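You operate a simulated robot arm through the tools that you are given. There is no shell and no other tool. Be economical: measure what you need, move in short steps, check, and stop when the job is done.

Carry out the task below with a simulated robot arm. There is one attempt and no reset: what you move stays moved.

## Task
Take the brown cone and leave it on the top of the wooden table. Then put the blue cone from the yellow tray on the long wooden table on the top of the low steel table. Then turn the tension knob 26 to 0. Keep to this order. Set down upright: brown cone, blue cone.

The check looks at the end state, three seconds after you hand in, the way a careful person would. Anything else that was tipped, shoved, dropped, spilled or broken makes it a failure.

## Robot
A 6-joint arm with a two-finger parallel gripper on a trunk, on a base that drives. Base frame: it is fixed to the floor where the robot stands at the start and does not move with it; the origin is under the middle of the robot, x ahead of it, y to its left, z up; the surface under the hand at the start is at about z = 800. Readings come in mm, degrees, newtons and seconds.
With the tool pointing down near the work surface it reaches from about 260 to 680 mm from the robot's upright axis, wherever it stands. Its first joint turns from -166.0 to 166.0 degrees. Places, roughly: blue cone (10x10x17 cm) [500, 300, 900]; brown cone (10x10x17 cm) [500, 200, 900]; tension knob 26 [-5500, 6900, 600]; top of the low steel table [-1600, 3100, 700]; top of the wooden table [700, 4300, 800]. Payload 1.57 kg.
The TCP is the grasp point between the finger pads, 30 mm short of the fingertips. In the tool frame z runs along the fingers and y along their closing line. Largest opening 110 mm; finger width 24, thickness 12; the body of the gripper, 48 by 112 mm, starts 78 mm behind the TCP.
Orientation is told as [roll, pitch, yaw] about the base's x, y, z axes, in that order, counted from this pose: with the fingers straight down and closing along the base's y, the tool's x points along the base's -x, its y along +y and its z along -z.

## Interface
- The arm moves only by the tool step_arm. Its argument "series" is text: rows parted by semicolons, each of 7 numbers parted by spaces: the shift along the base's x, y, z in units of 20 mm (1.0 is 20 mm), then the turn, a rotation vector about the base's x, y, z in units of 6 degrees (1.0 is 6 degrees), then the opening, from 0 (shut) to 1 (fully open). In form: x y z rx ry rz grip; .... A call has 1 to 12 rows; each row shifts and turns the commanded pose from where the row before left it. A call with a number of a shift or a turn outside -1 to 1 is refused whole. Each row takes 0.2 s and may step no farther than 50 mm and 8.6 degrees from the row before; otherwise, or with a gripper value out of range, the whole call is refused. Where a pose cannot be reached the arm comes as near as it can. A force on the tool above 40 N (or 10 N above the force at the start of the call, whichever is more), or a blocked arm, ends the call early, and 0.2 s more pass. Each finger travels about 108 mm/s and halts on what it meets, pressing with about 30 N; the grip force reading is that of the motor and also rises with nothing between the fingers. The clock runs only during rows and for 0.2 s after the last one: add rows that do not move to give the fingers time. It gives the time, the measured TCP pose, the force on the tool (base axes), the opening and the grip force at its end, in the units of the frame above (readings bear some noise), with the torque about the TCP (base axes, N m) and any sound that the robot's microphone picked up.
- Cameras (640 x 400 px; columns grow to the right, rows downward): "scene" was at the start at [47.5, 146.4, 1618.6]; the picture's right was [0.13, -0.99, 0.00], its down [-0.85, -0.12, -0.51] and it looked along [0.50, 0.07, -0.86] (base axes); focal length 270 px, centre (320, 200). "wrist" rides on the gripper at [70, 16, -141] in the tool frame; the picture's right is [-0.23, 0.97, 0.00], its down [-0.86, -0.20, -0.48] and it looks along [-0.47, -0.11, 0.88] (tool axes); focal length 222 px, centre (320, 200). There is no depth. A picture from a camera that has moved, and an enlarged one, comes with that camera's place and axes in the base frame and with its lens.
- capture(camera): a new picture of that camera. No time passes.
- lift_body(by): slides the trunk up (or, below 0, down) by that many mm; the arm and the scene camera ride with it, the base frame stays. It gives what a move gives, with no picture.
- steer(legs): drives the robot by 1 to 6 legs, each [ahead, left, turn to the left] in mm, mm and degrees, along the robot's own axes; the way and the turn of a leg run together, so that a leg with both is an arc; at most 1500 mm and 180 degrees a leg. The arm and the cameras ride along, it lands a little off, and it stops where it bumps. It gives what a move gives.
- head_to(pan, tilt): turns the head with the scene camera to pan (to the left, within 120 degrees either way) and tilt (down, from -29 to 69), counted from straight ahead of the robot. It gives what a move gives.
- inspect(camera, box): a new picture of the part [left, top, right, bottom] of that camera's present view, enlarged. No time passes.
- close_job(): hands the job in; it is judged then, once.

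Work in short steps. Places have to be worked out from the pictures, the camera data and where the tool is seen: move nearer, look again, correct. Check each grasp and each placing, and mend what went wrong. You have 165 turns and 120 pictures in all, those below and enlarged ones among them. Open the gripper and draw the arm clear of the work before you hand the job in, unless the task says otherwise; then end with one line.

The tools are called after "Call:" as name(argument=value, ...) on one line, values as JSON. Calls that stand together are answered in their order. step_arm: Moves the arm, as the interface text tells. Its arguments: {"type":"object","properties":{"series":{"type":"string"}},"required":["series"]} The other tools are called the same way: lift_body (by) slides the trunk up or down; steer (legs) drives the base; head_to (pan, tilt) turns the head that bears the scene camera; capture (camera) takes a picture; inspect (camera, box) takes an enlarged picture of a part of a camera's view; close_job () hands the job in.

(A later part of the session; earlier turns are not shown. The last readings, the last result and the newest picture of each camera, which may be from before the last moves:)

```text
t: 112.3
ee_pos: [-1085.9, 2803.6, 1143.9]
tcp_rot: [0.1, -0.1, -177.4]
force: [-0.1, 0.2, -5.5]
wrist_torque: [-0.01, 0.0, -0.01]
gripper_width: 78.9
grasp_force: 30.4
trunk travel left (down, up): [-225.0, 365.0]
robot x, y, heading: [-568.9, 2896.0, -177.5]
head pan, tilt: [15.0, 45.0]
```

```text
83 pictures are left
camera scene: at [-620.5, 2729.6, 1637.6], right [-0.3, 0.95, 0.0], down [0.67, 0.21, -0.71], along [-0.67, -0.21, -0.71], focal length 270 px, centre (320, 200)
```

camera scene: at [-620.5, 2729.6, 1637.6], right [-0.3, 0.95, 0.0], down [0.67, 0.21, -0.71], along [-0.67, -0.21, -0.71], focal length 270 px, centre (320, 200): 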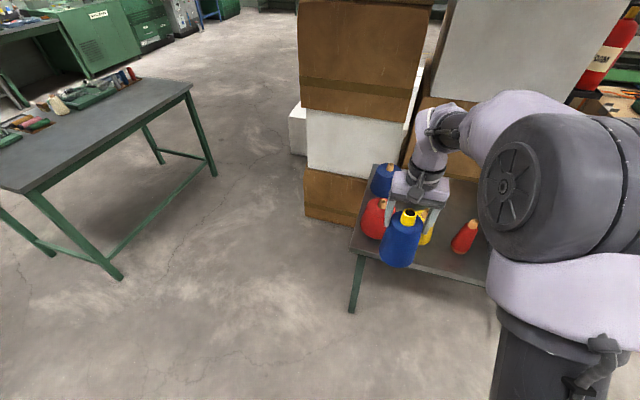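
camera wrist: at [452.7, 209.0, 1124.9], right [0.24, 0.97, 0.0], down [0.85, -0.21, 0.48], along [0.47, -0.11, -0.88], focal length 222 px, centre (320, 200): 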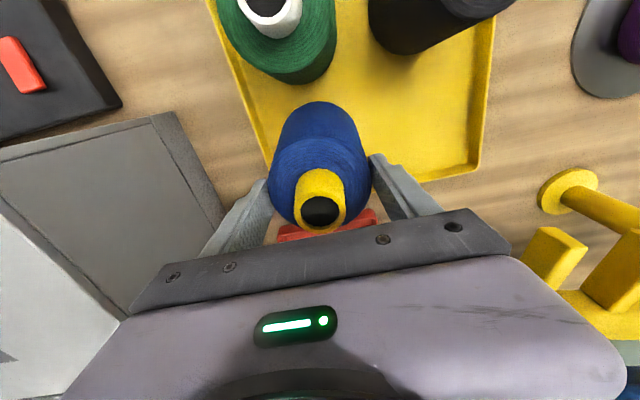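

The arm hides part of the table from here, so I check with the wrist camera, which is close to it.

Call:
capture(camera="wrist")

Call:
steer(legs=[[0, -350, -2.5]])

Call:
head_to(pan=40, tilt=45)

Call:
capture(camera="scene")

```text
82 pictures are left
camera wrist: at [-1017.1, 2791.0, 1286.4], right [-0.18, -0.98, 0.0], down [-0.86, 0.16, 0.48], along [-0.47, 0.09, -0.88], focal length 222 px, centre (320, 200)
```

wrist: 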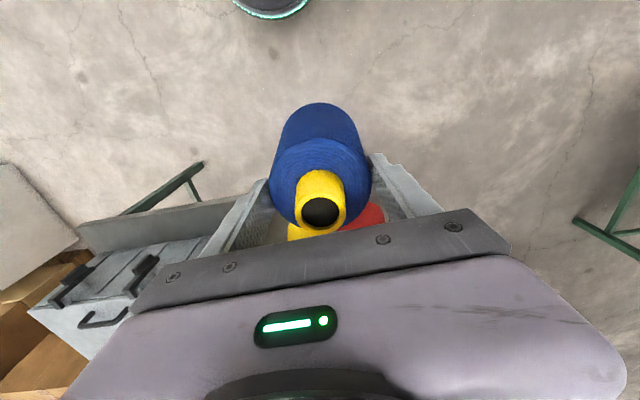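

```text
t: 114.6
ee_pos: [-1098.2, 3180.5, 1144.8]
tcp_rot: [0.1, 0.0, 180.0]
force: [-0.1, 0.0, -4.8]
wrist_torque: [-0.03, -0.02, 0.02]
gripper_width: 78.8
grasp_force: 29.9
trunk travel left (down, up): [-225.0, 365.0]
robot x, y, heading: [-576.6, 3244.9, 180.2]
head pan, tilt: [15.0, 45.0]
```

```text
t: 115.5
ee_pos: [-1097.5, 3178.8, 1146.3]
tcp_rot: [0.2, -0.2, 180.0]
force: [0.3, -0.3, -5.6]
wrist_torque: [-0.03, 0.02, -0.03]
gripper_width: 78.6
grasp_force: 29.9
trunk travel left (down, up): [-225.0, 365.0]
robot x, y, heading: [-577.8, 3246.6, 180.0]
head pan, tilt: [40.0, 45.0]
```

```text
81 pictures are left
camera scene: at [-619.6, 3053.2, 1637.6], right [-0.64, 0.77, 0.0], down [0.54, 0.45, -0.71], along [-0.54, -0.45, -0.71], focal length 270 px, centre (320, 200)
```

scene: 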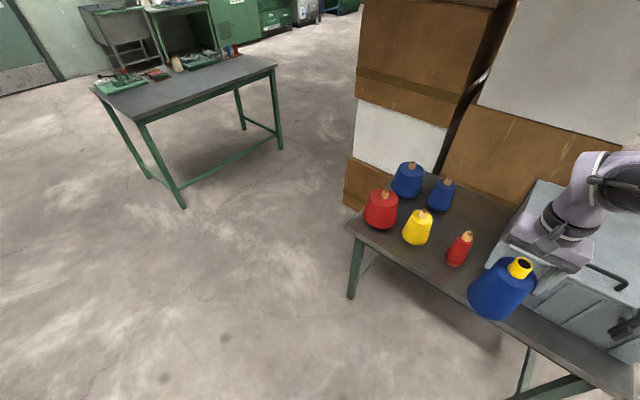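

The table is now clear: red (-1404, 2760), yellow (-1420, 2922), small red (-1426, 3100), blues (-1656, 2760) and (-1666, 2933), and the box from y≈3180. A roomy spot is about (-1545, 3030). I'll shift left 150 mm, drive ahead 370 mm and look.

Call:
steer(legs=[[0, 150, 0], [370, 0, 0]])

Call:
head_to(pan=30, tilt=58)

Call:
capture(camera="scene")

Call:
capture(camera="wrist")

```text
t: 118.8
ee_pos: [-1471.6, 3030.5, 1144.8]
tcp_rot: [0.0, 0.0, 179.9]
force: [-0.1, 0.4, -6.0]
wrist_torque: [-0.03, -0.03, 0.03]
gripper_width: 78.8
grasp_force: 30.2
trunk travel left (down, up): [-225.0, 365.0]
robot x, y, heading: [-949.5, 3098.9, 180.2]
head pan, tilt: [40.0, 45.0]
```

```text
t: 119.6
ee_pos: [-1470.3, 3031.8, 1145.4]
tcp_rot: [0.1, -0.2, 179.9]
force: [0.8, -0.5, -4.7]
wrist_torque: [0.01, -0.02, 0.02]
gripper_width: 78.6
grasp_force: 29.7
trunk travel left (down, up): [-225.0, 365.0]
robot x, y, heading: [-948.2, 3098.7, 179.8]
head pan, tilt: [30.0, 58.0]
```

```text
80 pictures are left
camera scene: at [-989.3, 2921.8, 1620.5], right [-0.5, 0.87, 0.0], down [0.73, 0.42, -0.53], along [-0.46, -0.26, -0.85], focal length 270 px, centre (320, 200)
```

scene: 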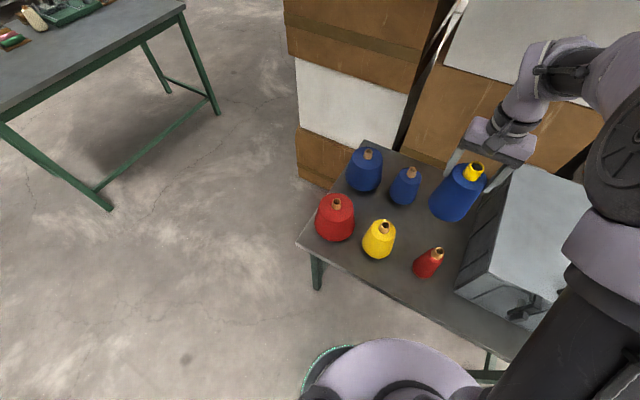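

```text
79 pictures are left
camera wrist: at [-1401.4, 3015.0, 1286.4], right [-0.23, -0.97, 0.0], down [-0.85, 0.2, 0.48], along [-0.47, 0.11, -0.88], focal length 222 px, centre (320, 200)
```

wrist: 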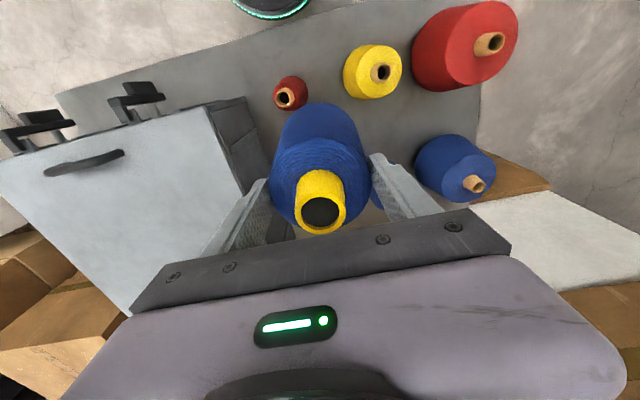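

Refined: red small (-1406, 3102), blue2 (-1643, 2930), and the box side at y≈3207 with its top near z≈920. The target is (-1555, 3055). I'll move over it and descend partway.

Call:
step_arm(series="-1 1 0 0 0 0 0.3;-1 0.2 0 0 0 0 0.3;-1 0 0 0 0 0 0.3;-1 0 0 0 0 0 0.3;-0.25 0 0 0 0 0 0.3;0 0 -1 0 0 0 0.3;0 0 -1 0 0 0 0.3;0 0 -1 0 0 0 0.3;0 0 -1 0 0 0 0.3;0 0 -1 0 0 0 0.3;0 0 0 0 0 0 0.3")

Call:
capture(camera="scene")

Call:
capture(camera="wrist")

```text
t: 122.0
ee_pos: [-1553.6, 3055.2, 1045.9]
tcp_rot: [0.0, -0.1, 179.9]
force: [0.0, 0.3, -5.7]
wrist_torque: [-0.01, -0.01, 0.02]
gripper_width: 78.7
grasp_force: 30.1
trunk travel left (down, up): [-225.0, 365.0]
robot x, y, heading: [-951.1, 3101.5, 180.0]
head pan, tilt: [30.0, 58.0]
```

```text
78 pictures are left
camera scene: at [-989.2, 2921.9, 1620.5], right [-0.5, 0.87, 0.0], down [0.74, 0.42, -0.53], along [-0.46, -0.26, -0.85], focal length 270 px, centre (320, 200)
```

scene: 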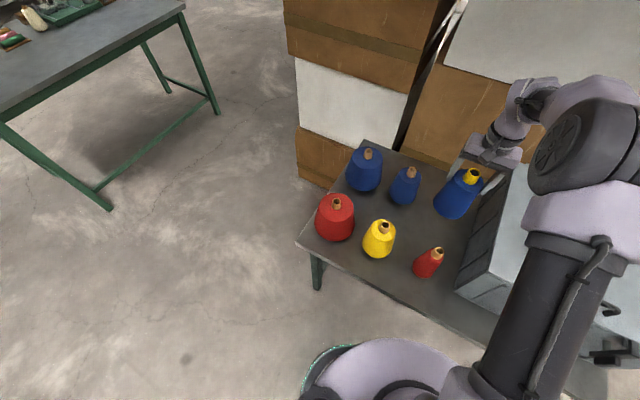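

```text
77 pictures are left
camera wrist: at [-1485.2, 3038.9, 1186.6], right [-0.23, -0.97, 0.0], down [-0.85, 0.2, 0.48], along [-0.47, 0.11, -0.88], focal length 222 px, centre (320, 200)
```

wrist: 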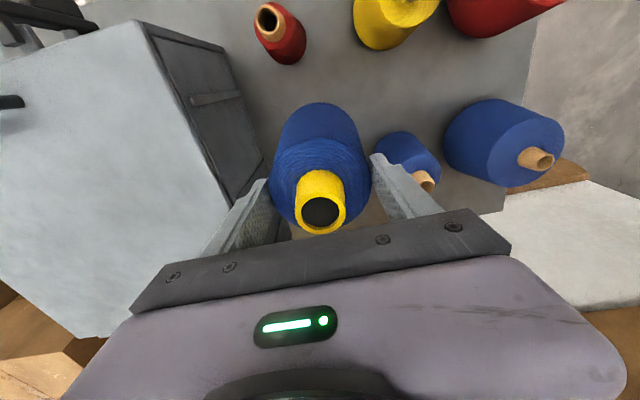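

The clearances are good on all sides. I'll descend 160 mm more to z≈886, then feel for contact.

Call:
step_arm(series="0 0 -1 0 0 0 0.3;0 0 -1 0 0 0 0.3;0 0 -1 0 0 0 0.3;0 0 -1 0 0 0 0.3;0 0 -1 0 0 0 0.3;0 0 -1 0 0 0 0.3;0 0 -1 0 0 0 0.3;0 0 -1 0 0 0 0.3;0 0 0 0 0 0 0.3")

Call:
capture(camera="scene")

```text
t: 124.0
ee_pos: [-1554.9, 3055.0, 884.6]
tcp_rot: [0.1, -0.1, 179.9]
force: [-0.3, -0.4, -5.8]
wrist_torque: [-0.03, -0.01, -0.05]
gripper_width: 78.9
grasp_force: 30.3
trunk travel left (down, up): [-225.0, 365.0]
robot x, y, heading: [-949.0, 3100.3, 179.9]
head pan, tilt: [30.0, 58.0]
```

```text
76 pictures are left
camera scene: at [-989.2, 2921.8, 1620.5], right [-0.5, 0.87, 0.0], down [0.74, 0.42, -0.53], along [-0.46, -0.26, -0.85], focal length 270 px, centre (320, 200)
```

scene: 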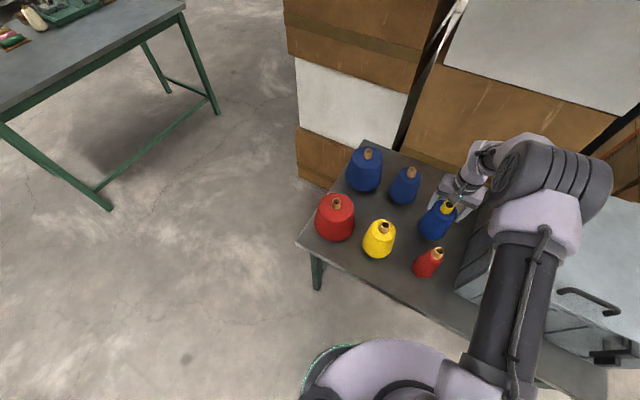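

All is clear so far, and I lower in 6 mm steps.

Call:
step_arm(series="0 0 -0.4 0 0 0 0.3;0 0 -0.3 0 0 0 0.3;0 0 -0.3 0 0 0 0.3;0 0 -0.3 0 0 0 0.3;0 0 -0.2 0 0 0 0.3;0 0 0 0 0 0 0.3")

Call:
capture(camera="wrist")

```text
t: 125.4
ee_pos: [-1556.0, 3054.6, 856.1]
tcp_rot: [0.0, 0.0, 179.9]
force: [0.0, -0.3, -5.7]
wrist_torque: [-0.02, 0.01, -0.02]
gripper_width: 78.8
grasp_force: 29.4
trunk travel left (down, up): [-225.0, 365.0]
robot x, y, heading: [-948.8, 3097.7, 179.8]
head pan, tilt: [30.0, 58.0]
```

```text
75 pictures are left
camera wrist: at [-1486.4, 3038.9, 997.4], right [-0.23, -0.97, 0.0], down [-0.85, 0.2, 0.48], along [-0.47, 0.11, -0.88], focal length 222 px, centre (320, 200)
```

wrist: 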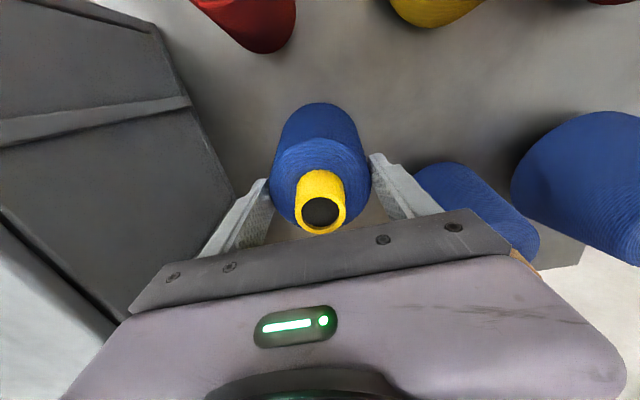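

Still no contact. I continue in 3 mm steps.

Call:
step_arm(series="0 0 -0.15 0 0 0 0.3;0 0 -0.15 0 0 0 0.3;0 0 -0.15 0 0 0 0.3;0 0 0 0 0 0 0.3")

Call:
step_arm(series="0 0 -0.15 0 0 0 0.3;0 0 -0.15 0 0 0 0.3;0 0 0 0 0 0 0.3")

```text
t: 126.4
ee_pos: [-1553.2, 3055.1, 846.5]
tcp_rot: [0.1, -0.1, 179.9]
force: [0.2, -0.3, -5.8]
wrist_torque: [0.01, 0.0, 0.02]
gripper_width: 78.6
grasp_force: 29.9
trunk travel left (down, up): [-225.0, 365.0]
robot x, y, heading: [-947.0, 3098.2, 179.9]
head pan, tilt: [30.0, 58.0]
```

```text
t: 127.2
ee_pos: [-1555.0, 3055.4, 842.9]
tcp_rot: [0.1, -0.4, 179.8]
force: [1.6, 2.5, 18.4]
wrist_torque: [0.04, -0.3, -0.01]
gripper_width: 78.7
grasp_force: 29.9
trunk travel left (down, up): [-225.0, 365.0]
robot x, y, heading: [-949.9, 3100.0, 179.8]
head pan, tilt: [30.0, 58.0]
```

The cone is down, with +18 N pushing back. I relieve 2 mm, open, rise and check.

Call:
step_arm(series="0 0 0.1 0 0 0 0.3;0 0 0 0 0 0 0.85;0 0 0 0 0 0 1;0 0 0 0 0 0 1")

Call:
step_arm(series="0 0 1 0 0 0 1;0 0 1 0 0 0 1;0 0 1 0 0 0 1;0 0 1 0 0 0 1;0 0 1 0 0 0 1;0 0 1 0 0 0 1;0 0 1 0 0 0 1;0 0 1 0 0 0 1;0 0 1 0 0 0 1;0 0 1 0 0 0 1;0 0 1 0 0 0 1")

Call:
capture(camera="scene")

Call:
capture(camera="wrist")

```text
t: 128.2
ee_pos: [-1554.2, 3056.2, 842.5]
tcp_rot: [0.2, -0.1, 179.9]
force: [0.2, -0.2, 0.6]
wrist_torque: [0.0, -0.02, 0.0]
gripper_width: 109.9
grasp_force: 0.1
trunk travel left (down, up): [-225.0, 365.0]
robot x, y, heading: [-949.7, 3101.7, 179.8]
head pan, tilt: [30.0, 58.0]
```

```text
t: 130.6
ee_pos: [-1556.3, 3055.0, 1062.5]
tcp_rot: [0.1, -0.2, 179.9]
force: [-0.1, -0.7, 0.1]
wrist_torque: [0.01, -0.03, 0.03]
gripper_width: 110.0
grasp_force: 0.0
trunk travel left (down, up): [-225.0, 365.0]
robot x, y, heading: [-951.9, 3096.8, 179.9]
head pan, tilt: [30.0, 58.0]
```

```text
74 pictures are left
camera scene: at [-988.5, 2921.9, 1620.5], right [-0.5, 0.87, 0.0], down [0.73, 0.42, -0.53], along [-0.46, -0.26, -0.85], focal length 270 px, centre (320, 200)
```

scene: 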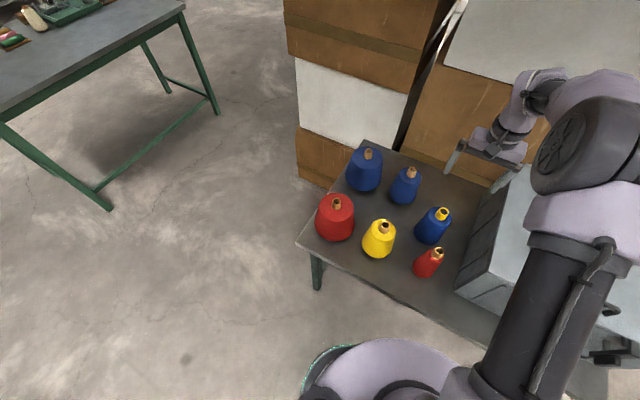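

```text
73 pictures are left
camera wrist: at [-1487.2, 3039.5, 1202.6], right [-0.23, -0.97, 0.0], down [-0.85, 0.2, 0.48], along [-0.47, 0.11, -0.88], focal length 222 px, centre (320, 200)
```

wrist: 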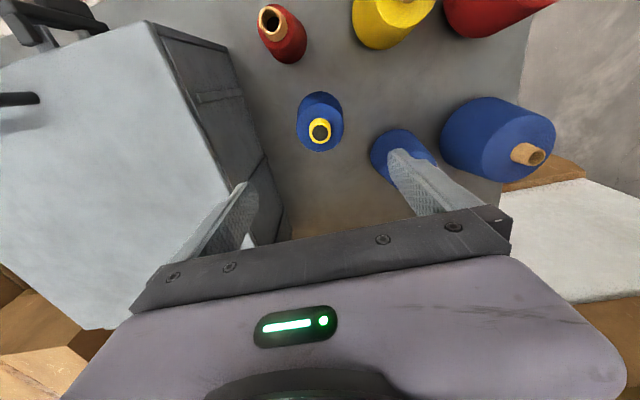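

The blue cone stands upright and free, and its neighbours are untouched. I'll back out to the aisle and look toward the knob to the northwest.

Call:
steer(legs=[[-480, 0, 0], [0, -1000, 0]])

Call:
head_to(pan=-35, tilt=15)

Call:
capture(camera="scene")

Call:
head_to(pan=-85, tilt=15)

Call:
capture(camera="scene")

```text
t: 138.2
ee_pos: [-1079.7, 4051.4, 1060.8]
tcp_rot: [0.2, -0.1, -179.7]
force: [0.3, 0.6, -0.3]
wrist_torque: [-0.01, 0.03, 0.0]
gripper_width: 110.0
grasp_force: 0.1
trunk travel left (down, up): [-225.0, 365.0]
robot x, y, heading: [-473.7, 4098.6, -179.7]
head pan, tilt: [30.0, 58.0]
```

```text
t: 139.6
ee_pos: [-1079.2, 4050.5, 1061.5]
tcp_rot: [0.1, -0.3, -179.8]
force: [0.6, 0.1, 0.0]
wrist_torque: [0.04, -0.02, 0.02]
gripper_width: 110.0
grasp_force: 0.0
trunk travel left (down, up): [-225.0, 365.0]
robot x, y, heading: [-474.3, 4096.7, -179.7]
head pan, tilt: [-35.0, 15.0]
```

```text
72 pictures are left
camera scene: at [-528.4, 4009.1, 1684.4], right [0.57, 0.82, 0.0], down [0.21, -0.15, -0.97], along [-0.8, 0.55, -0.26], focal length 270 px, centre (320, 200)
```

scene: 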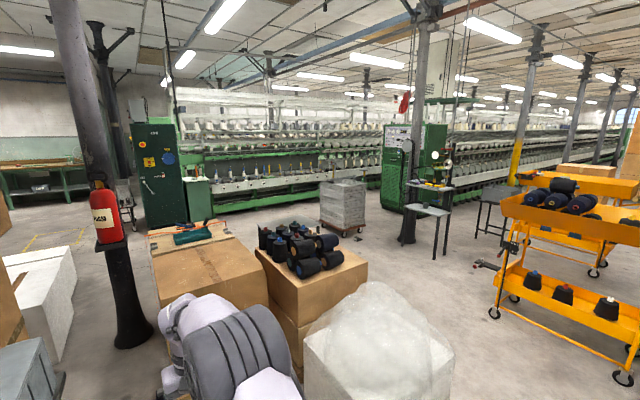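

```text
t: 140.7
ee_pos: [-1079.9, 4050.3, 1059.9]
tcp_rot: [0.1, -0.3, -179.6]
force: [0.4, 0.0, -0.3]
wrist_torque: [0.03, 0.0, 0.01]
gripper_width: 110.1
grasp_force: 0.1
trunk travel left (down, up): [-225.0, 365.0]
robot x, y, heading: [-472.2, 4094.2, -179.4]
head pan, tilt: [-85.0, 15.0]
```

```text
71 pictures are left
camera scene: at [-460.3, 4049.1, 1684.4], right [1.0, 0.09, 0.0], down [0.02, -0.26, -0.97], along [-0.09, 0.96, -0.26], focal length 270 px, centre (320, 200)
```

scene: 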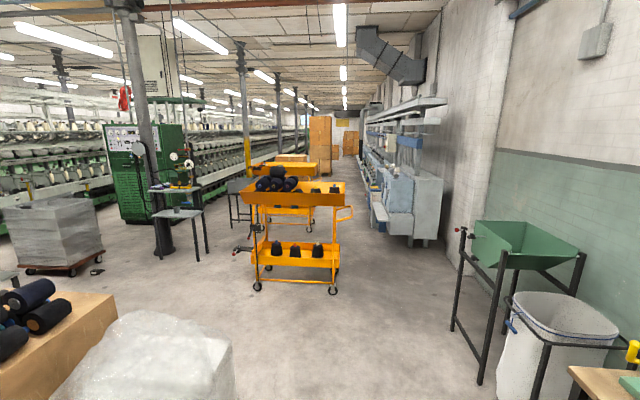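

Knob 26 should be on the long green machine's near side at x≈-5500, with the machine running along y. There is a passage at y≈6000: sack and boxes end near y≈5500, and the orange cart and wrapped pallet begin near y≈6600. I'll retract the arm and strafe right to y≈6030.

Call:
step_arm(series="1 0 0 0 0 0 0.5;1 0 0 0 0 0 0.2;1 0 0 0 0 0 0;1 0 0 0 0 0 0;1 0 0 0 0 0 0;1 0 0 0 0 0 0;1 0 0 0 0 0 0;1 0 0 0 0 0 0;1 0 0 0 0 0 0;1 0 0 0 0 0 0")

Call:
steer(legs=[[0, -970, 0], [0, -970, 0]])

Call:
head_to(pan=-5, tilt=20)

Call:
capture(camera="scene")

```text
t: 142.9
ee_pos: [-878.1, 4051.1, 1059.3]
tcp_rot: [0.1, -0.3, -179.5]
force: [-0.2, -0.1, -1.1]
wrist_torque: [0.0, -0.01, -0.02]
gripper_width: 0.0
grasp_force: 21.4
trunk travel left (down, up): [-225.0, 365.0]
robot x, y, heading: [-467.8, 4099.3, -179.7]
head pan, tilt: [-85.0, 15.0]
```

```text
t: 152.8
ee_pos: [-872.0, 6028.0, 1061.0]
tcp_rot: [0.1, -0.2, 179.0]
force: [-0.1, 0.5, 0.0]
wrist_torque: [0.01, -0.01, -0.02]
gripper_width: 0.0
grasp_force: 20.5
trunk travel left (down, up): [-225.0, 365.0]
robot x, y, heading: [-465.1, 6068.7, 179.0]
head pan, tilt: [-85.0, 15.0]
```

```text
t: 154.3
ee_pos: [-871.6, 6028.4, 1059.3]
tcp_rot: [0.1, -0.2, 179.0]
force: [0.2, -1.0, 0.4]
wrist_torque: [0.01, 0.0, -0.01]
gripper_width: 0.0
grasp_force: 21.3
trunk travel left (down, up): [-225.0, 365.0]
robot x, y, heading: [-470.9, 6065.7, 178.8]
head pan, tilt: [-5.0, 20.0]
```

```text
70 pictures are left
camera scene: at [-539.1, 5933.0, 1676.3], right [0.1, 0.99, 0.0], down [0.34, -0.04, -0.94], along [-0.93, 0.1, -0.34], focal length 270 px, centre (320, 200)
```

scene: 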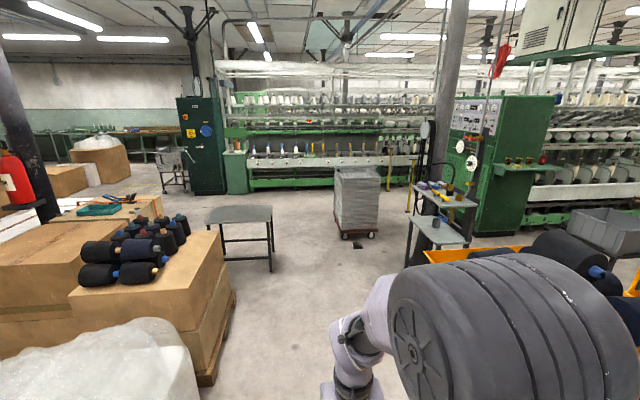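

The way ahead is open: a dark table up to y≈5730, a wrapped pallet from y≈6530 at x≈-3620..-4350. I'll drive straight along y≈6100 and stop to look again.

Call:
steer(legs=[[1300, 0, 0], [1300, 0, 0]])

Call:
head_to(pan=-20, tilt=20)

Call:
capture(camera="scene")

```text
t: 167.1
ee_pos: [-3503.7, 6081.3, 1060.8]
tcp_rot: [0.1, -0.1, 178.5]
force: [-0.3, -0.5, -0.6]
wrist_torque: [0.03, 0.0, 0.04]
gripper_width: 0.0
grasp_force: 21.1
trunk travel left (down, up): [-225.0, 365.0]
robot x, y, heading: [-3097.1, 6114.5, 178.5]
head pan, tilt: [-5.0, 20.0]
```

```text
t: 167.9
ee_pos: [-3503.6, 6079.7, 1060.1]
tcp_rot: [0.1, -0.2, 178.5]
force: [0.6, 0.5, 0.6]
wrist_torque: [-0.02, 0.0, -0.01]
gripper_width: 0.0
grasp_force: 20.7
trunk travel left (down, up): [-225.0, 365.0]
robot x, y, heading: [-3097.0, 6111.5, 178.6]
head pan, tilt: [-20.0, 20.0]
```

```text
69 pictures are left
camera scene: at [-3165.6, 6005.8, 1676.3], right [0.36, 0.93, 0.0], down [0.32, -0.12, -0.94], along [-0.88, 0.34, -0.34], focal length 270 px, centre (320, 200)
```

scene: 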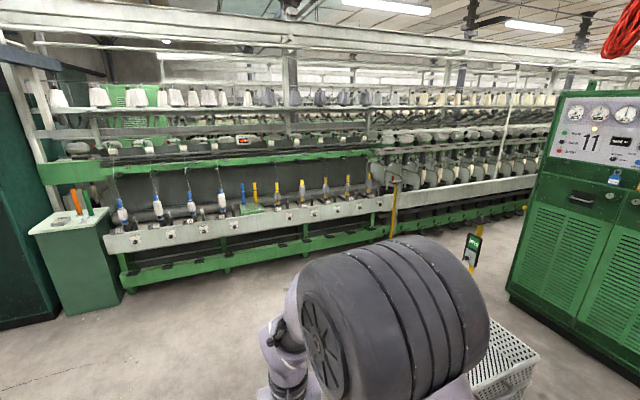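

The machine's white rail with its row of knobs is directly ahead, and the knob near pixel (316, 213) fits the given place. I'll enlarge it, then drive closer.

Call:
inspect(camera="scene", box=[220, 150, 420, 275])

Call:
steer(legs=[[1250, 0, 1.4]])

Call:
head_to(pan=-40, tilt=35)

Call:
capture(camera="scene")

```text
3.20 times, centred on (320, 212) of scene
camera zoom: at [-3165.6, 6005.8, 1676.3], right [0.36, 0.93, 0.0], down [0.32, -0.12, -0.94], along [-0.88, 0.34, -0.34], focal length 864 px, centre (320, 160)
```

zoom: 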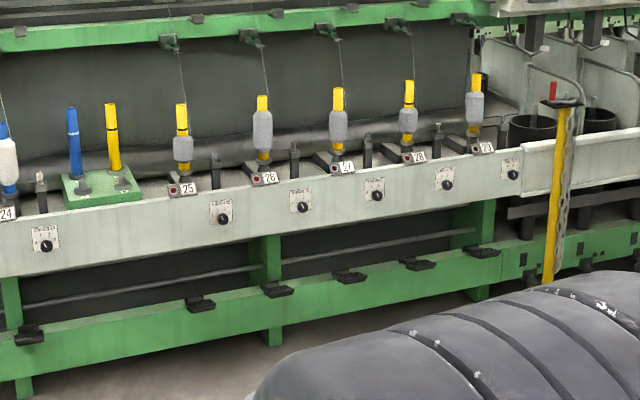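

```text
t: 174.1
ee_pos: [-4744.0, 6089.0, 1060.5]
tcp_rot: [0.0, -0.1, 179.9]
force: [-0.2, 0.3, 0.0]
wrist_torque: [0.02, -0.02, 0.01]
gripper_width: 0.0
grasp_force: 21.0
trunk travel left (down, up): [-225.0, 365.0]
robot x, y, heading: [-4340.6, 6132.8, 180.0]
head pan, tilt: [-20.0, 20.0]
```

```text
t: 175.0
ee_pos: [-4744.3, 6088.0, 1058.5]
tcp_rot: [0.1, -0.2, 179.8]
force: [-0.8, 0.6, -0.4]
wrist_torque: [0.02, 0.0, -0.01]
gripper_width: 0.0
grasp_force: 21.6
trunk travel left (down, up): [-225.0, 365.0]
robot x, y, heading: [-4340.0, 6130.9, 179.8]
head pan, tilt: [-40.0, 35.0]
```

```text
67 pictures are left
camera scene: at [-4384.6, 6045.6, 1652.5], right [0.64, 0.76, 0.0], down [0.44, -0.37, -0.82], along [-0.63, 0.53, -0.57], focal length 270 px, centre (320, 200)
```

scene: 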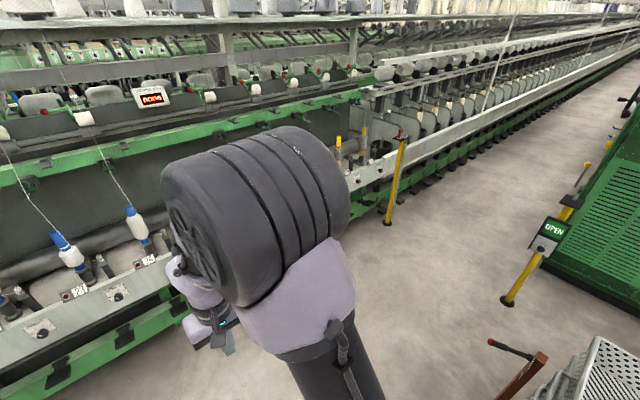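

Labels read 24…29, and each knob sits to the right of its label. Knob 26 is therefore the one at zoom (302, 207), about (-5500, 6848, 627). I'll drive ahead 430 mm and strafe right 700 mm to stand in front of it.

Call:
steer(legs=[[430, 0, 0], [0, -700, 0]])

Call:
head_to(pan=0, tilt=50)

Call:
capture(camera="scene")

Call:
capture(camera="wrist")

```text
t: 181.0
ee_pos: [-5175.6, 6787.3, 1059.8]
tcp_rot: [0.1, -0.3, 179.8]
force: [0.4, 0.7, 0.4]
wrist_torque: [0.01, 0.0, -0.01]
gripper_width: 0.1
grasp_force: 21.0
trunk travel left (down, up): [-225.0, 365.0]
robot x, y, heading: [-4767.5, 6829.7, 180.1]
head pan, tilt: [-40.0, 35.0]
```

```text
t: 182.1
ee_pos: [-5175.3, 6786.9, 1060.4]
tcp_rot: [0.1, -0.2, 179.9]
force: [-0.3, 0.3, 1.2]
wrist_torque: [0.01, -0.01, 0.01]
gripper_width: 0.0
grasp_force: 21.2
trunk travel left (down, up): [-225.0, 365.0]
robot x, y, heading: [-4771.2, 6830.5, 179.9]
head pan, tilt: [0.0, 50.0]
```

```text
66 pictures are left
camera scene: at [-4825.4, 6688.2, 1630.7], right [0.0, 1.0, 0.0], down [0.77, 0.0, -0.64], along [-0.64, 0.0, -0.77], focal length 270 px, centre (320, 200)
```

scene: 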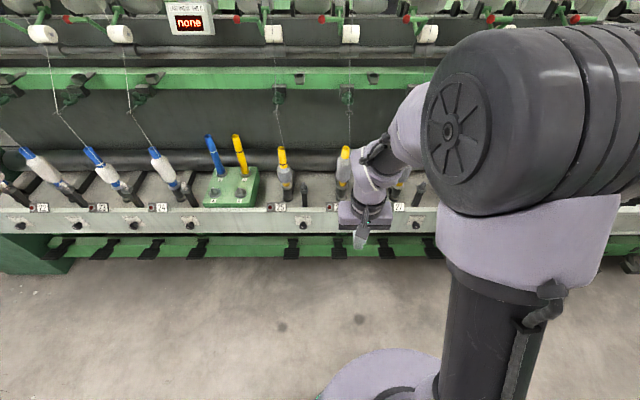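

```text
65 pictures are left
camera wrist: at [-5106.4, 6770.9, 1201.5], right [-0.23, -0.97, 0.0], down [-0.85, 0.2, 0.48], along [-0.47, 0.11, -0.88], focal length 222 px, centre (320, 200)
```

wrist: 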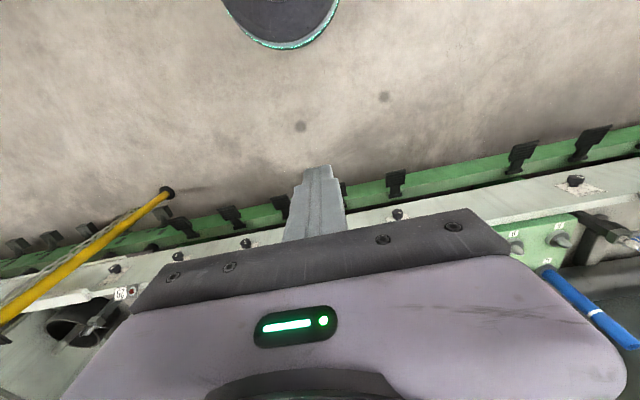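

Knob 26 is hidden behind the gripper at about y≈6864, midway between 25 (y≈6607) and 27 (y≈7122). I'll swing the tool horizontal, toward -x, at this height while reaching forward.

Call:
step_arm(series="-0.8 0 0 0 1 0 0.4;-0.8 0 0 0 1 0 0.4;-0.8 0 0 0 1 0 0.4;-0.8 0 0 0 1 0 0.4;-0.8 0 0 0 1 0 0.4;-0.8 0 0 0 1 0 0.4;-0.8 0 0 0 1 0 0.4;-0.8 0 0 0 1 0 0.4;-0.8 0 0 0 1 0 0.4;-0.8 0 0 0 1 0 0.4;0 0 0 0 1 0 0.4;0 0 0 0 1 0 0.4")

Call:
step_arm(series="0 0 0 0 1 0 0.4;0 0 0 0 1 0 0.4;0 0 0 0 1 0 0.4;0 0 0 0 0 0 0.4")

Call:
capture(camera="scene")

Call:
capture(camera="wrist")

```text
t: 184.7
ee_pos: [-5314.8, 6742.4, 1096.2]
tcp_rot: [-4.1, -59.7, 179.7]
force: [0.2, 0.0, 0.0]
wrist_torque: [0.01, 0.02, 0.0]
gripper_width: 43.8
grasp_force: 0.1
out of reach, approached as far as the arm can: row 5, 6, 7, 10, 11, 12
trunk travel left (down, up): [-225.0, 365.0]
robot x, y, heading: [-4770.2, 6829.5, 180.0]
head pan, tilt: [0.0, 50.0]
```

```text
t: 185.7
ee_pos: [-5311.7, 6671.0, 1135.2]
tcp_rot: [-3.5, -77.6, 179.3]
force: [-0.2, -0.4, -0.7]
wrist_torque: [-0.02, 0.01, 0.0]
gripper_width: 43.8
grasp_force: 0.0
out of reach, approached as far as the arm can: row 1, 2, 3
trunk travel left (down, up): [-225.0, 365.0]
robot x, y, heading: [-4770.3, 6827.5, 179.9]
head pan, tilt: [0.0, 50.0]
```

```text
64 pictures are left
camera scene: at [-4825.4, 6688.4, 1630.7], right [0.0, 1.0, 0.0], down [0.77, 0.0, -0.64], along [-0.64, 0.0, -0.77], focal length 270 px, centre (320, 200)
```

scene: 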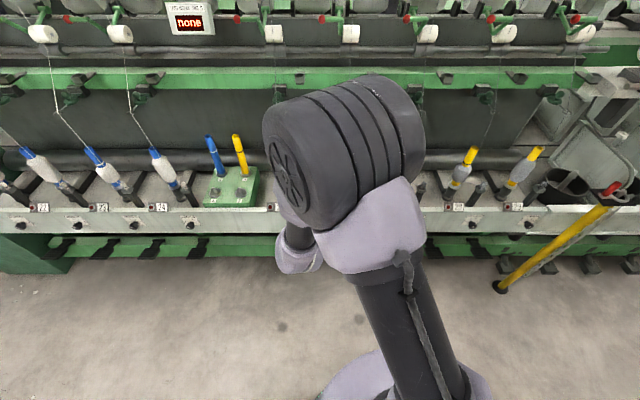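

```text
63 pictures are left
camera wrist: at [-5162.7, 6643.9, 1097.1], right [-0.12, -0.97, 0.21], down [0.3, 0.17, 0.94], along [-0.95, 0.17, 0.27], focal length 222 px, centre (320, 200)
```

wrist: 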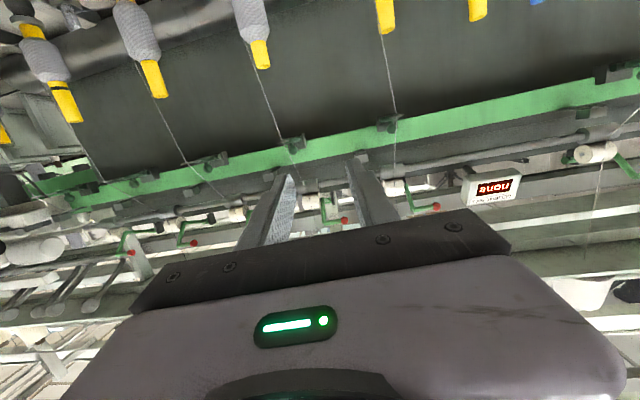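

The arm couldn't fully follow at this height. I'll try lowering, with the same tool direction, to see whether the pose becomes reachable.

Call:
step_arm(series="0 0 -1 0 0 0 0.4;0 0 -1 0 0 0 0.4;0 0 -1 0 0 0 0.4;0 0 -1 0 0 0 0.4;0 0 -1 0 0 0 0.4;0 0 -1 0 0 0 0.4;0 0 -1 0 0 0 0.4")

```text
t: 187.3
ee_pos: [-5304.6, 6621.9, 1011.2]
tcp_rot: [-3.0, -77.9, 179.2]
force: [0.4, -0.6, 0.6]
wrist_torque: [0.02, -0.01, -0.03]
gripper_width: 43.8
grasp_force: 0.1
out of reach, approached as far as the arm can: row 1, 2, 3, 4, 5, 6, 7
trunk travel left (down, up): [-225.0, 365.0]
robot x, y, heading: [-4773.0, 6832.9, 180.0]
head pan, tilt: [0.0, 50.0]
```

The pose follows in z but is pushed outward, so the horizontal tool needs more reach. I'll extend toward the machine, still well above the knobs, and recentre in y.

Call:
step_arm(series="-1 0 0 0 0 0 0.4;-1 0.5 0 0 0 0 0.4;-1 1 0 0 0 0 0.4;-1 1 0 0 0 0 0.4;-1 1 0 0 0 0 0.4;0 1 0 0 1 0 0.4;0 1 0 0 1 0 0.4;0 1 0 0 0 0 0.4")

Call:
capture(camera="scene")

```text
t: 189.1
ee_pos: [-5414.6, 6587.9, 1048.2]
tcp_rot: [4.1, -88.8, 170.4]
force: [-0.7, -0.2, 0.2]
wrist_torque: [0.0, -0.02, 0.01]
gripper_width: 44.0
grasp_force: 0.1
out of reach, approached as far as the arm can: row 2, 3, 4, 5, 6, 7, 8
trunk travel left (down, up): [-225.0, 365.0]
robot x, y, heading: [-4770.5, 6833.1, 180.2]
head pan, tilt: [0.0, 50.0]
```

```text
62 pictures are left
camera scene: at [-4825.3, 6688.1, 1630.7], right [0.0, 1.0, 0.0], down [0.77, 0.0, -0.64], along [-0.64, 0.0, -0.77], focal length 270 px, centre (320, 200)
```

scene: 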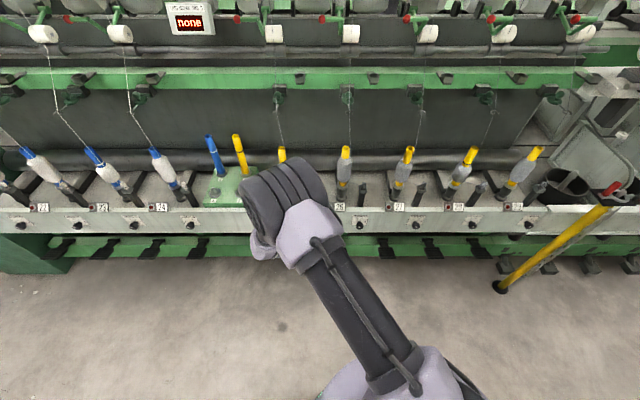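

Knob 26 is now visible, so I enlarge it to judge the face tilt, its scale and where it points.

Call:
inspect(camera="scene", box=[320, 190, 400, 250])

```text
6.67 times, centred on (360, 220) of scene
camera zoom: at [-4825.3, 6688.1, 1630.7], right [0.0, 1.0, 0.0], down [0.77, 0.0, -0.64], along [-0.64, 0.0, -0.77], focal length 1801 px, centre (53, 67)
```

zoom: 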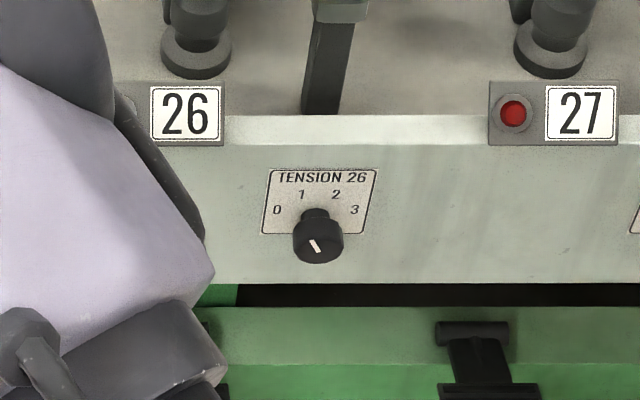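

It reads "TENSION 26" with the pointer at 1, so going to 0 means a counter-clockwise turn, a positive rotation about base +x. I can pinch the knob with the tool pitched about 45° and turn the whole hand about the knob's axis at roughly (-5503, 6865, 626). First I bring the tool back to 45° pitch.

Call:
step_arm(series="0.3 0.5 0 0 -1 0 0.5;0.3 1 0 0 -1 0 0.5;0.3 1 0 0 -1 0 0.5;0.3 1 0 0 -1 0 0.5;0.3 1 0 0 -1 0 0.5;0.3 1 0 0 -1 0 0.5;0.3 1 0 0 -1 0 0.5;0 1 0 0 0 0 0.5;0 1 0 0 0 0 0.5;0 1 0 0 0 0 0.5;0 1 0 0 0 0 0.5;0 1 0 0 0 0 0.5")

```text
t: 191.7
ee_pos: [-5379.0, 6805.6, 1056.7]
tcp_rot: [-3.9, -47.7, 179.8]
force: [-0.3, 0.7, 0.4]
wrist_torque: [0.01, 0.0, 0.04]
gripper_width: 55.2
grasp_force: 0.1
out of reach, approached as far as the arm can: row 12
trunk travel left (down, up): [-225.0, 365.0]
robot x, y, heading: [-4770.7, 6828.9, 179.6]
head pan, tilt: [0.0, 50.0]
```

It is nearly right (pitch -48°). I'll fix the small roll and lower toward z≈800 to test reach there.

Call:
step_arm(series="0 0 -1 0 0 0 0.5;0 0 -1 0 0 0 0.5;0 0 -1 0 0 0 0.5;0 0 -1 0 0 0 0.5;0 0 -1 0 0 0 0.5;0 0 -1 0 0 0 0.5;0 0 -1 0 0 0 0.5;0 0 -1 0 0 0 0.5;0 0 -1 0 0 0 0.5;0 0 -1 0 0 0 0.5")

Call:
capture(camera="wrist")

Call:
capture(camera="scene")

```text
t: 193.9
ee_pos: [-5413.9, 6741.3, 886.6]
tcp_rot: [-3.8, -47.8, 179.8]
force: [-0.2, -0.1, 0.4]
wrist_torque: [0.0, 0.01, -0.01]
gripper_width: 54.8
grasp_force: 0.1
out of reach, approached as far as the arm can: row 1, 2, 3, 4, 5, 6, 7, 8, 9, 10
trunk travel left (down, up): [-225.0, 365.0]
robot x, y, heading: [-4767.3, 6829.1, 180.0]
head pan, tilt: [0.0, 50.0]
```

```text
60 pictures are left
camera wrist: at [-5264.2, 6714.8, 929.3], right [-0.2, -0.97, 0.13], down [-0.21, 0.17, 0.96], along [-0.96, 0.17, -0.24], focal length 222 px, centre (320, 200)
```

wrist: 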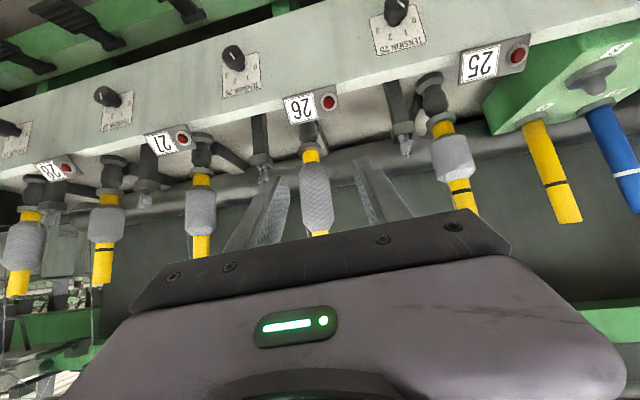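

```text
59 pictures are left
camera scene: at [-4825.7, 6688.0, 1630.7], right [0.0, 1.0, 0.0], down [0.77, 0.0, -0.64], along [-0.64, 0.0, -0.77], focal length 270 px, centre (320, 200)
```

scene: 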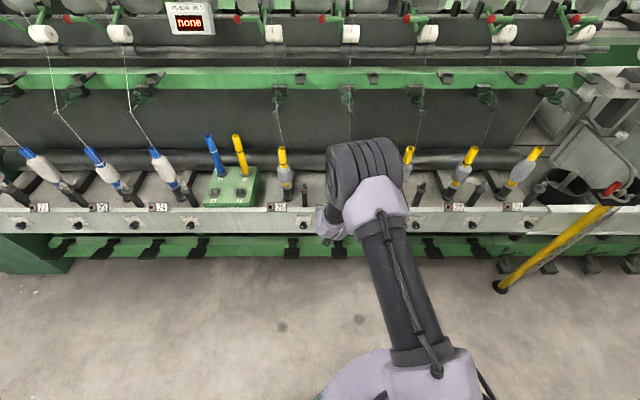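

The limit seems to be the wrist bend: the shoulder is too high for such a low target. Lowering the trunk should help. There is about 90 mm clearance to the machine, so I lower the trunk by 200 mm.

Call:
lift_body(by=-200)

Call:
step_arm(series="0.5 0.5 0.5 0.3 0 0 0.5;0.5 0.5 0.5 0.3 0 0 0.5;0.5 1 0.5 0 0 0 0.5;0 1 0.5 0 0 0 0.5;0 1 0 0 0 0 0.5;0 1 0 0 0 0 0.5")

```text
t: 196.1
ee_pos: [-5412.8, 6740.5, 687.9]
tcp_rot: [-3.8, -47.8, 179.9]
force: [0.0, 0.2, 0.0]
wrist_torque: [0.01, 0.0, -0.02]
gripper_width: 55.1
grasp_force: 0.1
trunk travel left (down, up): [-25.0, 565.0]
robot x, y, heading: [-4768.4, 6830.2, 179.9]
head pan, tilt: [0.0, 50.0]
```

```text
t: 197.5
ee_pos: [-5409.8, 6800.6, 742.5]
tcp_rot: [-9.6, -47.2, -176.4]
force: [-0.2, -0.8, -0.1]
wrist_torque: [-0.01, 0.02, 0.02]
gripper_width: 54.7
grasp_force: 0.1
out of reach, approached as far as the arm can: row 3, 4, 5, 6
trunk travel left (down, up): [-25.0, 565.0]
robot x, y, heading: [-4766.0, 6829.8, 179.9]
head pan, tilt: [0.0, 50.0]
```

Reach fails as the hand approaches the robot's centreline, and it works better off to the left. I'll strafe the robot right about 200 mm so knob 26 lies left of centre. The hand stays about 70 mm clear of the knobs.

Call:
steer(legs=[[0, -200, 0]])

Call:
step_arm(series="0 -1 0 0 0 0 0.5;0 -1 0 0 0 0 0.5;0 -1 0 0 0 0 0.5;0 -1 0 0 0 0 0.5;0 -1 0 0 0 0 0.5;0 -1 0 0 0 0 0.5;0 -0.7 0 0 0 0 0.5")

Call:
capture(camera="wrist")

Call:
capture(camera="scene")

```text
t: 199.1
ee_pos: [-5409.3, 6997.5, 743.3]
tcp_rot: [-9.7, -47.2, -176.3]
force: [-0.1, -0.4, -0.6]
wrist_torque: [-0.04, 0.02, 0.01]
gripper_width: 54.9
grasp_force: 0.1
trunk travel left (down, up): [-25.0, 565.0]
robot x, y, heading: [-4768.0, 7031.5, -179.9]
head pan, tilt: [0.0, 50.0]
```

```text
t: 200.7
ee_pos: [-5409.7, 6861.8, 742.1]
tcp_rot: [-9.7, -47.2, -176.2]
force: [-0.1, -0.3, 0.2]
wrist_torque: [0.02, 0.0, 0.0]
gripper_width: 55.1
grasp_force: 0.0
trunk travel left (down, up): [-25.0, 565.0]
robot x, y, heading: [-4770.0, 7028.1, -179.7]
head pan, tilt: [0.0, 50.0]
```

```text
58 pictures are left
camera wrist: at [-5261.2, 6832.5, 784.0], right [-0.21, -0.98, 0.06], down [-0.22, 0.1, 0.97], along [-0.95, 0.19, -0.23], focal length 222 px, centre (320, 200)
```

wrist: 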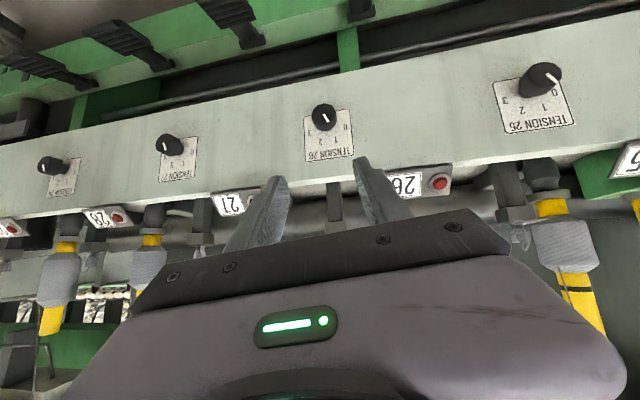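

```text
57 pictures are left
camera scene: at [-4824.9, 6886.6, 1430.7], right [0.0, 1.0, 0.0], down [0.77, 0.0, -0.64], along [-0.64, 0.0, -0.77], focal length 270 px, centre (320, 200)
```

scene: 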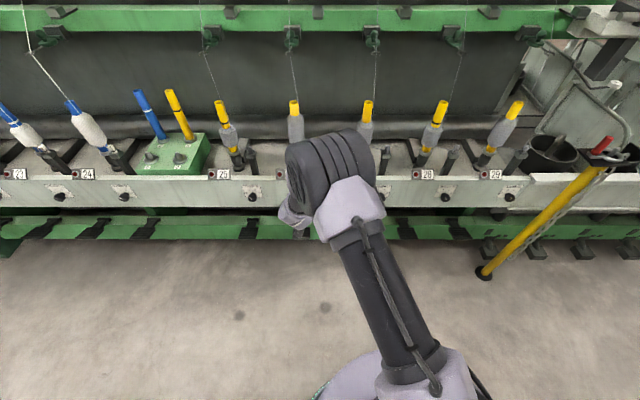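

That works: the knob is at about (-5498, 6868, 626), agreeing with earlier estimates. I enlarge the wrist view to read the dial angles.

Call:
inspect(camera="wrist", box=[280, 80, 380, 170])

Call:
inspect(camera="wrist", box=[470, 40, 610, 150])

```text
4.44 times, centred on (330, 125) of wrist
camera zoom: at [-5261.2, 6832.5, 784.0], right [-0.21, -0.98, 0.06], down [-0.22, 0.1, 0.97], along [-0.95, 0.19, -0.23], focal length 987 px, centre (276, 533)
```

zoom: 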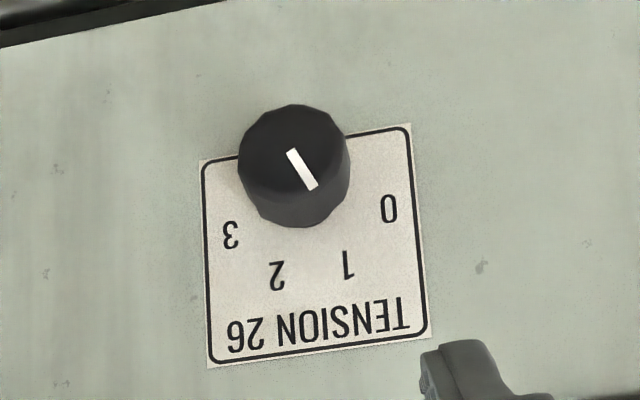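

```text
3.64 times, centred on (540, 95) of wrist
camera zoom: at [-5261.2, 6832.5, 784.0], right [-0.21, -0.98, 0.06], down [-0.22, 0.1, 0.97], along [-0.95, 0.19, -0.23], focal length 808 px, centre (-480, 582)
```

zoom: 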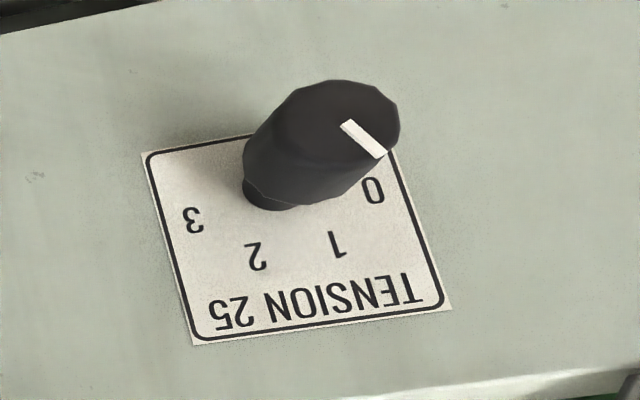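

The marks sit about ±25° and ±75°, so 1→0 is about a 50° counter-clockwise turn. A more horizontal tool would grip better, so I test adding pitch and straighten the roll here, away from the knob.

Call:
step_arm(series="0 0 0 -0.55 0 0.28 0.6;0 0 0 -0.55 0 0.28 0.6;0.3 0 -0.5 0 1 0 0.6;0.3 0 -0.5 0 1 0 0.6;0.3 0 -0.5 0 1 0 0.6;0 0 -0.5 0 1 0 0.6")

```text
t: 202.1
ee_pos: [-5405.4, 6800.9, 712.5]
tcp_rot: [-1.1, -71.0, -180.0]
force: [-0.4, 1.1, -1.0]
wrist_torque: [0.02, -0.02, 0.01]
gripper_width: 66.3
grasp_force: 0.1
out of reach, approached as far as the arm can: row 4, 5, 6
trunk travel left (down, up): [-25.0, 565.0]
robot x, y, heading: [-4768.1, 7026.8, -180.0]
head pan, tilt: [0.0, 50.0]
```

The 71° pitch works when the hand is farther left of the robot. I'll strafe the robot another 68 mm right to put the hand on the knob's y, then look.

Call:
steer(legs=[[0, -68, 0]])

Call:
capture(camera="wrist")

```text
t: 203.1
ee_pos: [-5405.6, 6869.4, 713.1]
tcp_rot: [-1.2, -71.0, -180.0]
force: [-1.0, 0.1, 0.1]
wrist_torque: [-0.02, -0.03, -0.03]
gripper_width: 66.1
grasp_force: 0.0
trunk travel left (down, up): [-25.0, 565.0]
robot x, y, heading: [-4766.2, 7097.8, -180.1]
head pan, tilt: [0.0, 50.0]
```

```text
54 pictures are left
camera wrist: at [-5251.1, 6850.0, 693.4], right [-0.09, -0.97, 0.21], down [0.18, 0.19, 0.97], along [-0.98, 0.13, 0.16], focal length 222 px, centre (320, 200)
```

wrist: 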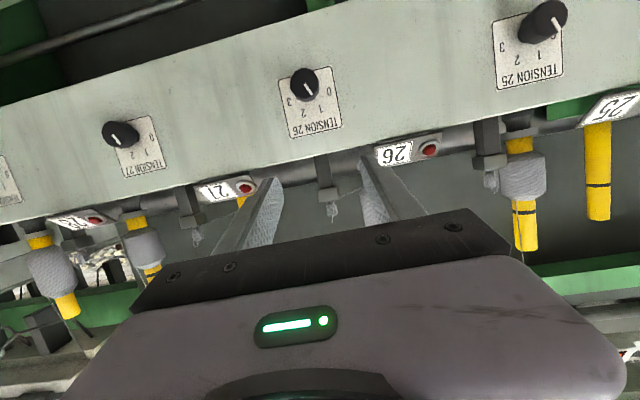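

Triangulating with the two wrist views and both scene heights puts the knob face nearer (-5535, 6874, 590). I'll approach to about (-5455, 6873, 625) with the gripper half open and look again.

Call:
step_arm(series="-0.5 0 -0.8 0 0 0 0.6;-0.5 0 -0.8 0 0 0 0.6;-0.5 0 -0.8 0 0 0 0.6;-0.5 0 -0.8 0 0 0 0.6;-0.5 0.2 -0.8 0 0 0 0.6;0 0 -0.4 0 0 0 0.6")

Call:
capture(camera="wrist")

```text
t: 204.5
ee_pos: [-5455.8, 6872.8, 625.1]
tcp_rot: [-1.3, -70.9, -179.8]
force: [0.3, -0.3, -0.4]
wrist_torque: [0.02, 0.02, 0.01]
gripper_width: 66.2
grasp_force: 0.1
trunk travel left (down, up): [-25.0, 565.0]
robot x, y, heading: [-4770.0, 7098.0, -179.9]
head pan, tilt: [0.0, 50.0]
```

```text
53 pictures are left
camera wrist: at [-5301.1, 6853.9, 605.8], right [-0.09, -0.97, 0.21], down [0.18, 0.19, 0.97], along [-0.98, 0.13, 0.16], focal length 222 px, centre (320, 200)
```

wrist: 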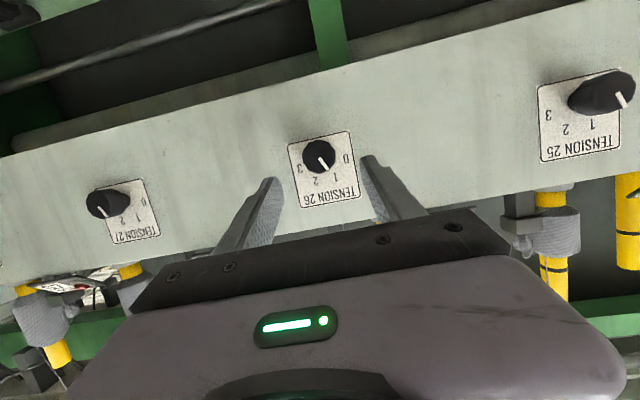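

Knob face is now (-5536, 6876, 596), and this pose is fully reachable. I'll bring the tool to nearly horizontal and centre it on the knob axis, then pre-roll -25° so that the turn is symmetric.

Call:
step_arm(series="0 0.15 -0.5 0 1 0 0.7;0 0 -0.5 0 1 0 0.7;0 0 -0.45 0 1 0 0.7;0 0 0 0 0.1 0 0.7")

Call:
capture(camera="wrist")

```text
t: 205.5
ee_pos: [-5467.1, 6855.1, 593.7]
tcp_rot: [-3.7, -89.6, -177.6]
force: [0.3, 0.6, -0.4]
wrist_torque: [0.01, -0.03, 0.0]
gripper_width: 77.0
grasp_force: 0.1
out of reach, approached as far as the arm can: row 1, 2, 4
trunk travel left (down, up): [-25.0, 565.0]
robot x, y, heading: [-4767.4, 7096.7, -179.9]
head pan, tilt: [0.0, 50.0]
```

```text
52 pictures are left
camera wrist: at [-5327.3, 6836.0, 524.9], right [-0.02, -0.97, 0.23], down [0.48, 0.19, 0.86], along [-0.88, 0.13, 0.46], focal length 222 px, centre (320, 200)
```

wrist: 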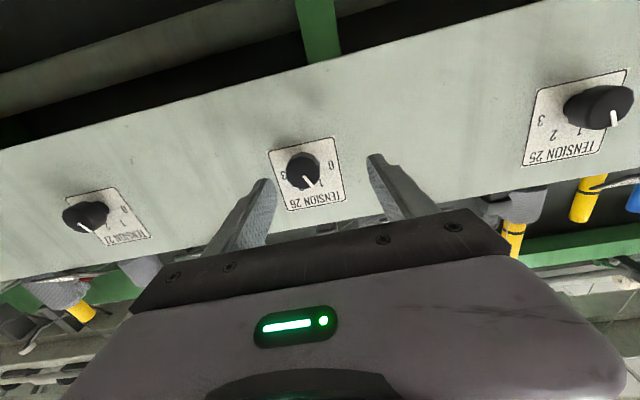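

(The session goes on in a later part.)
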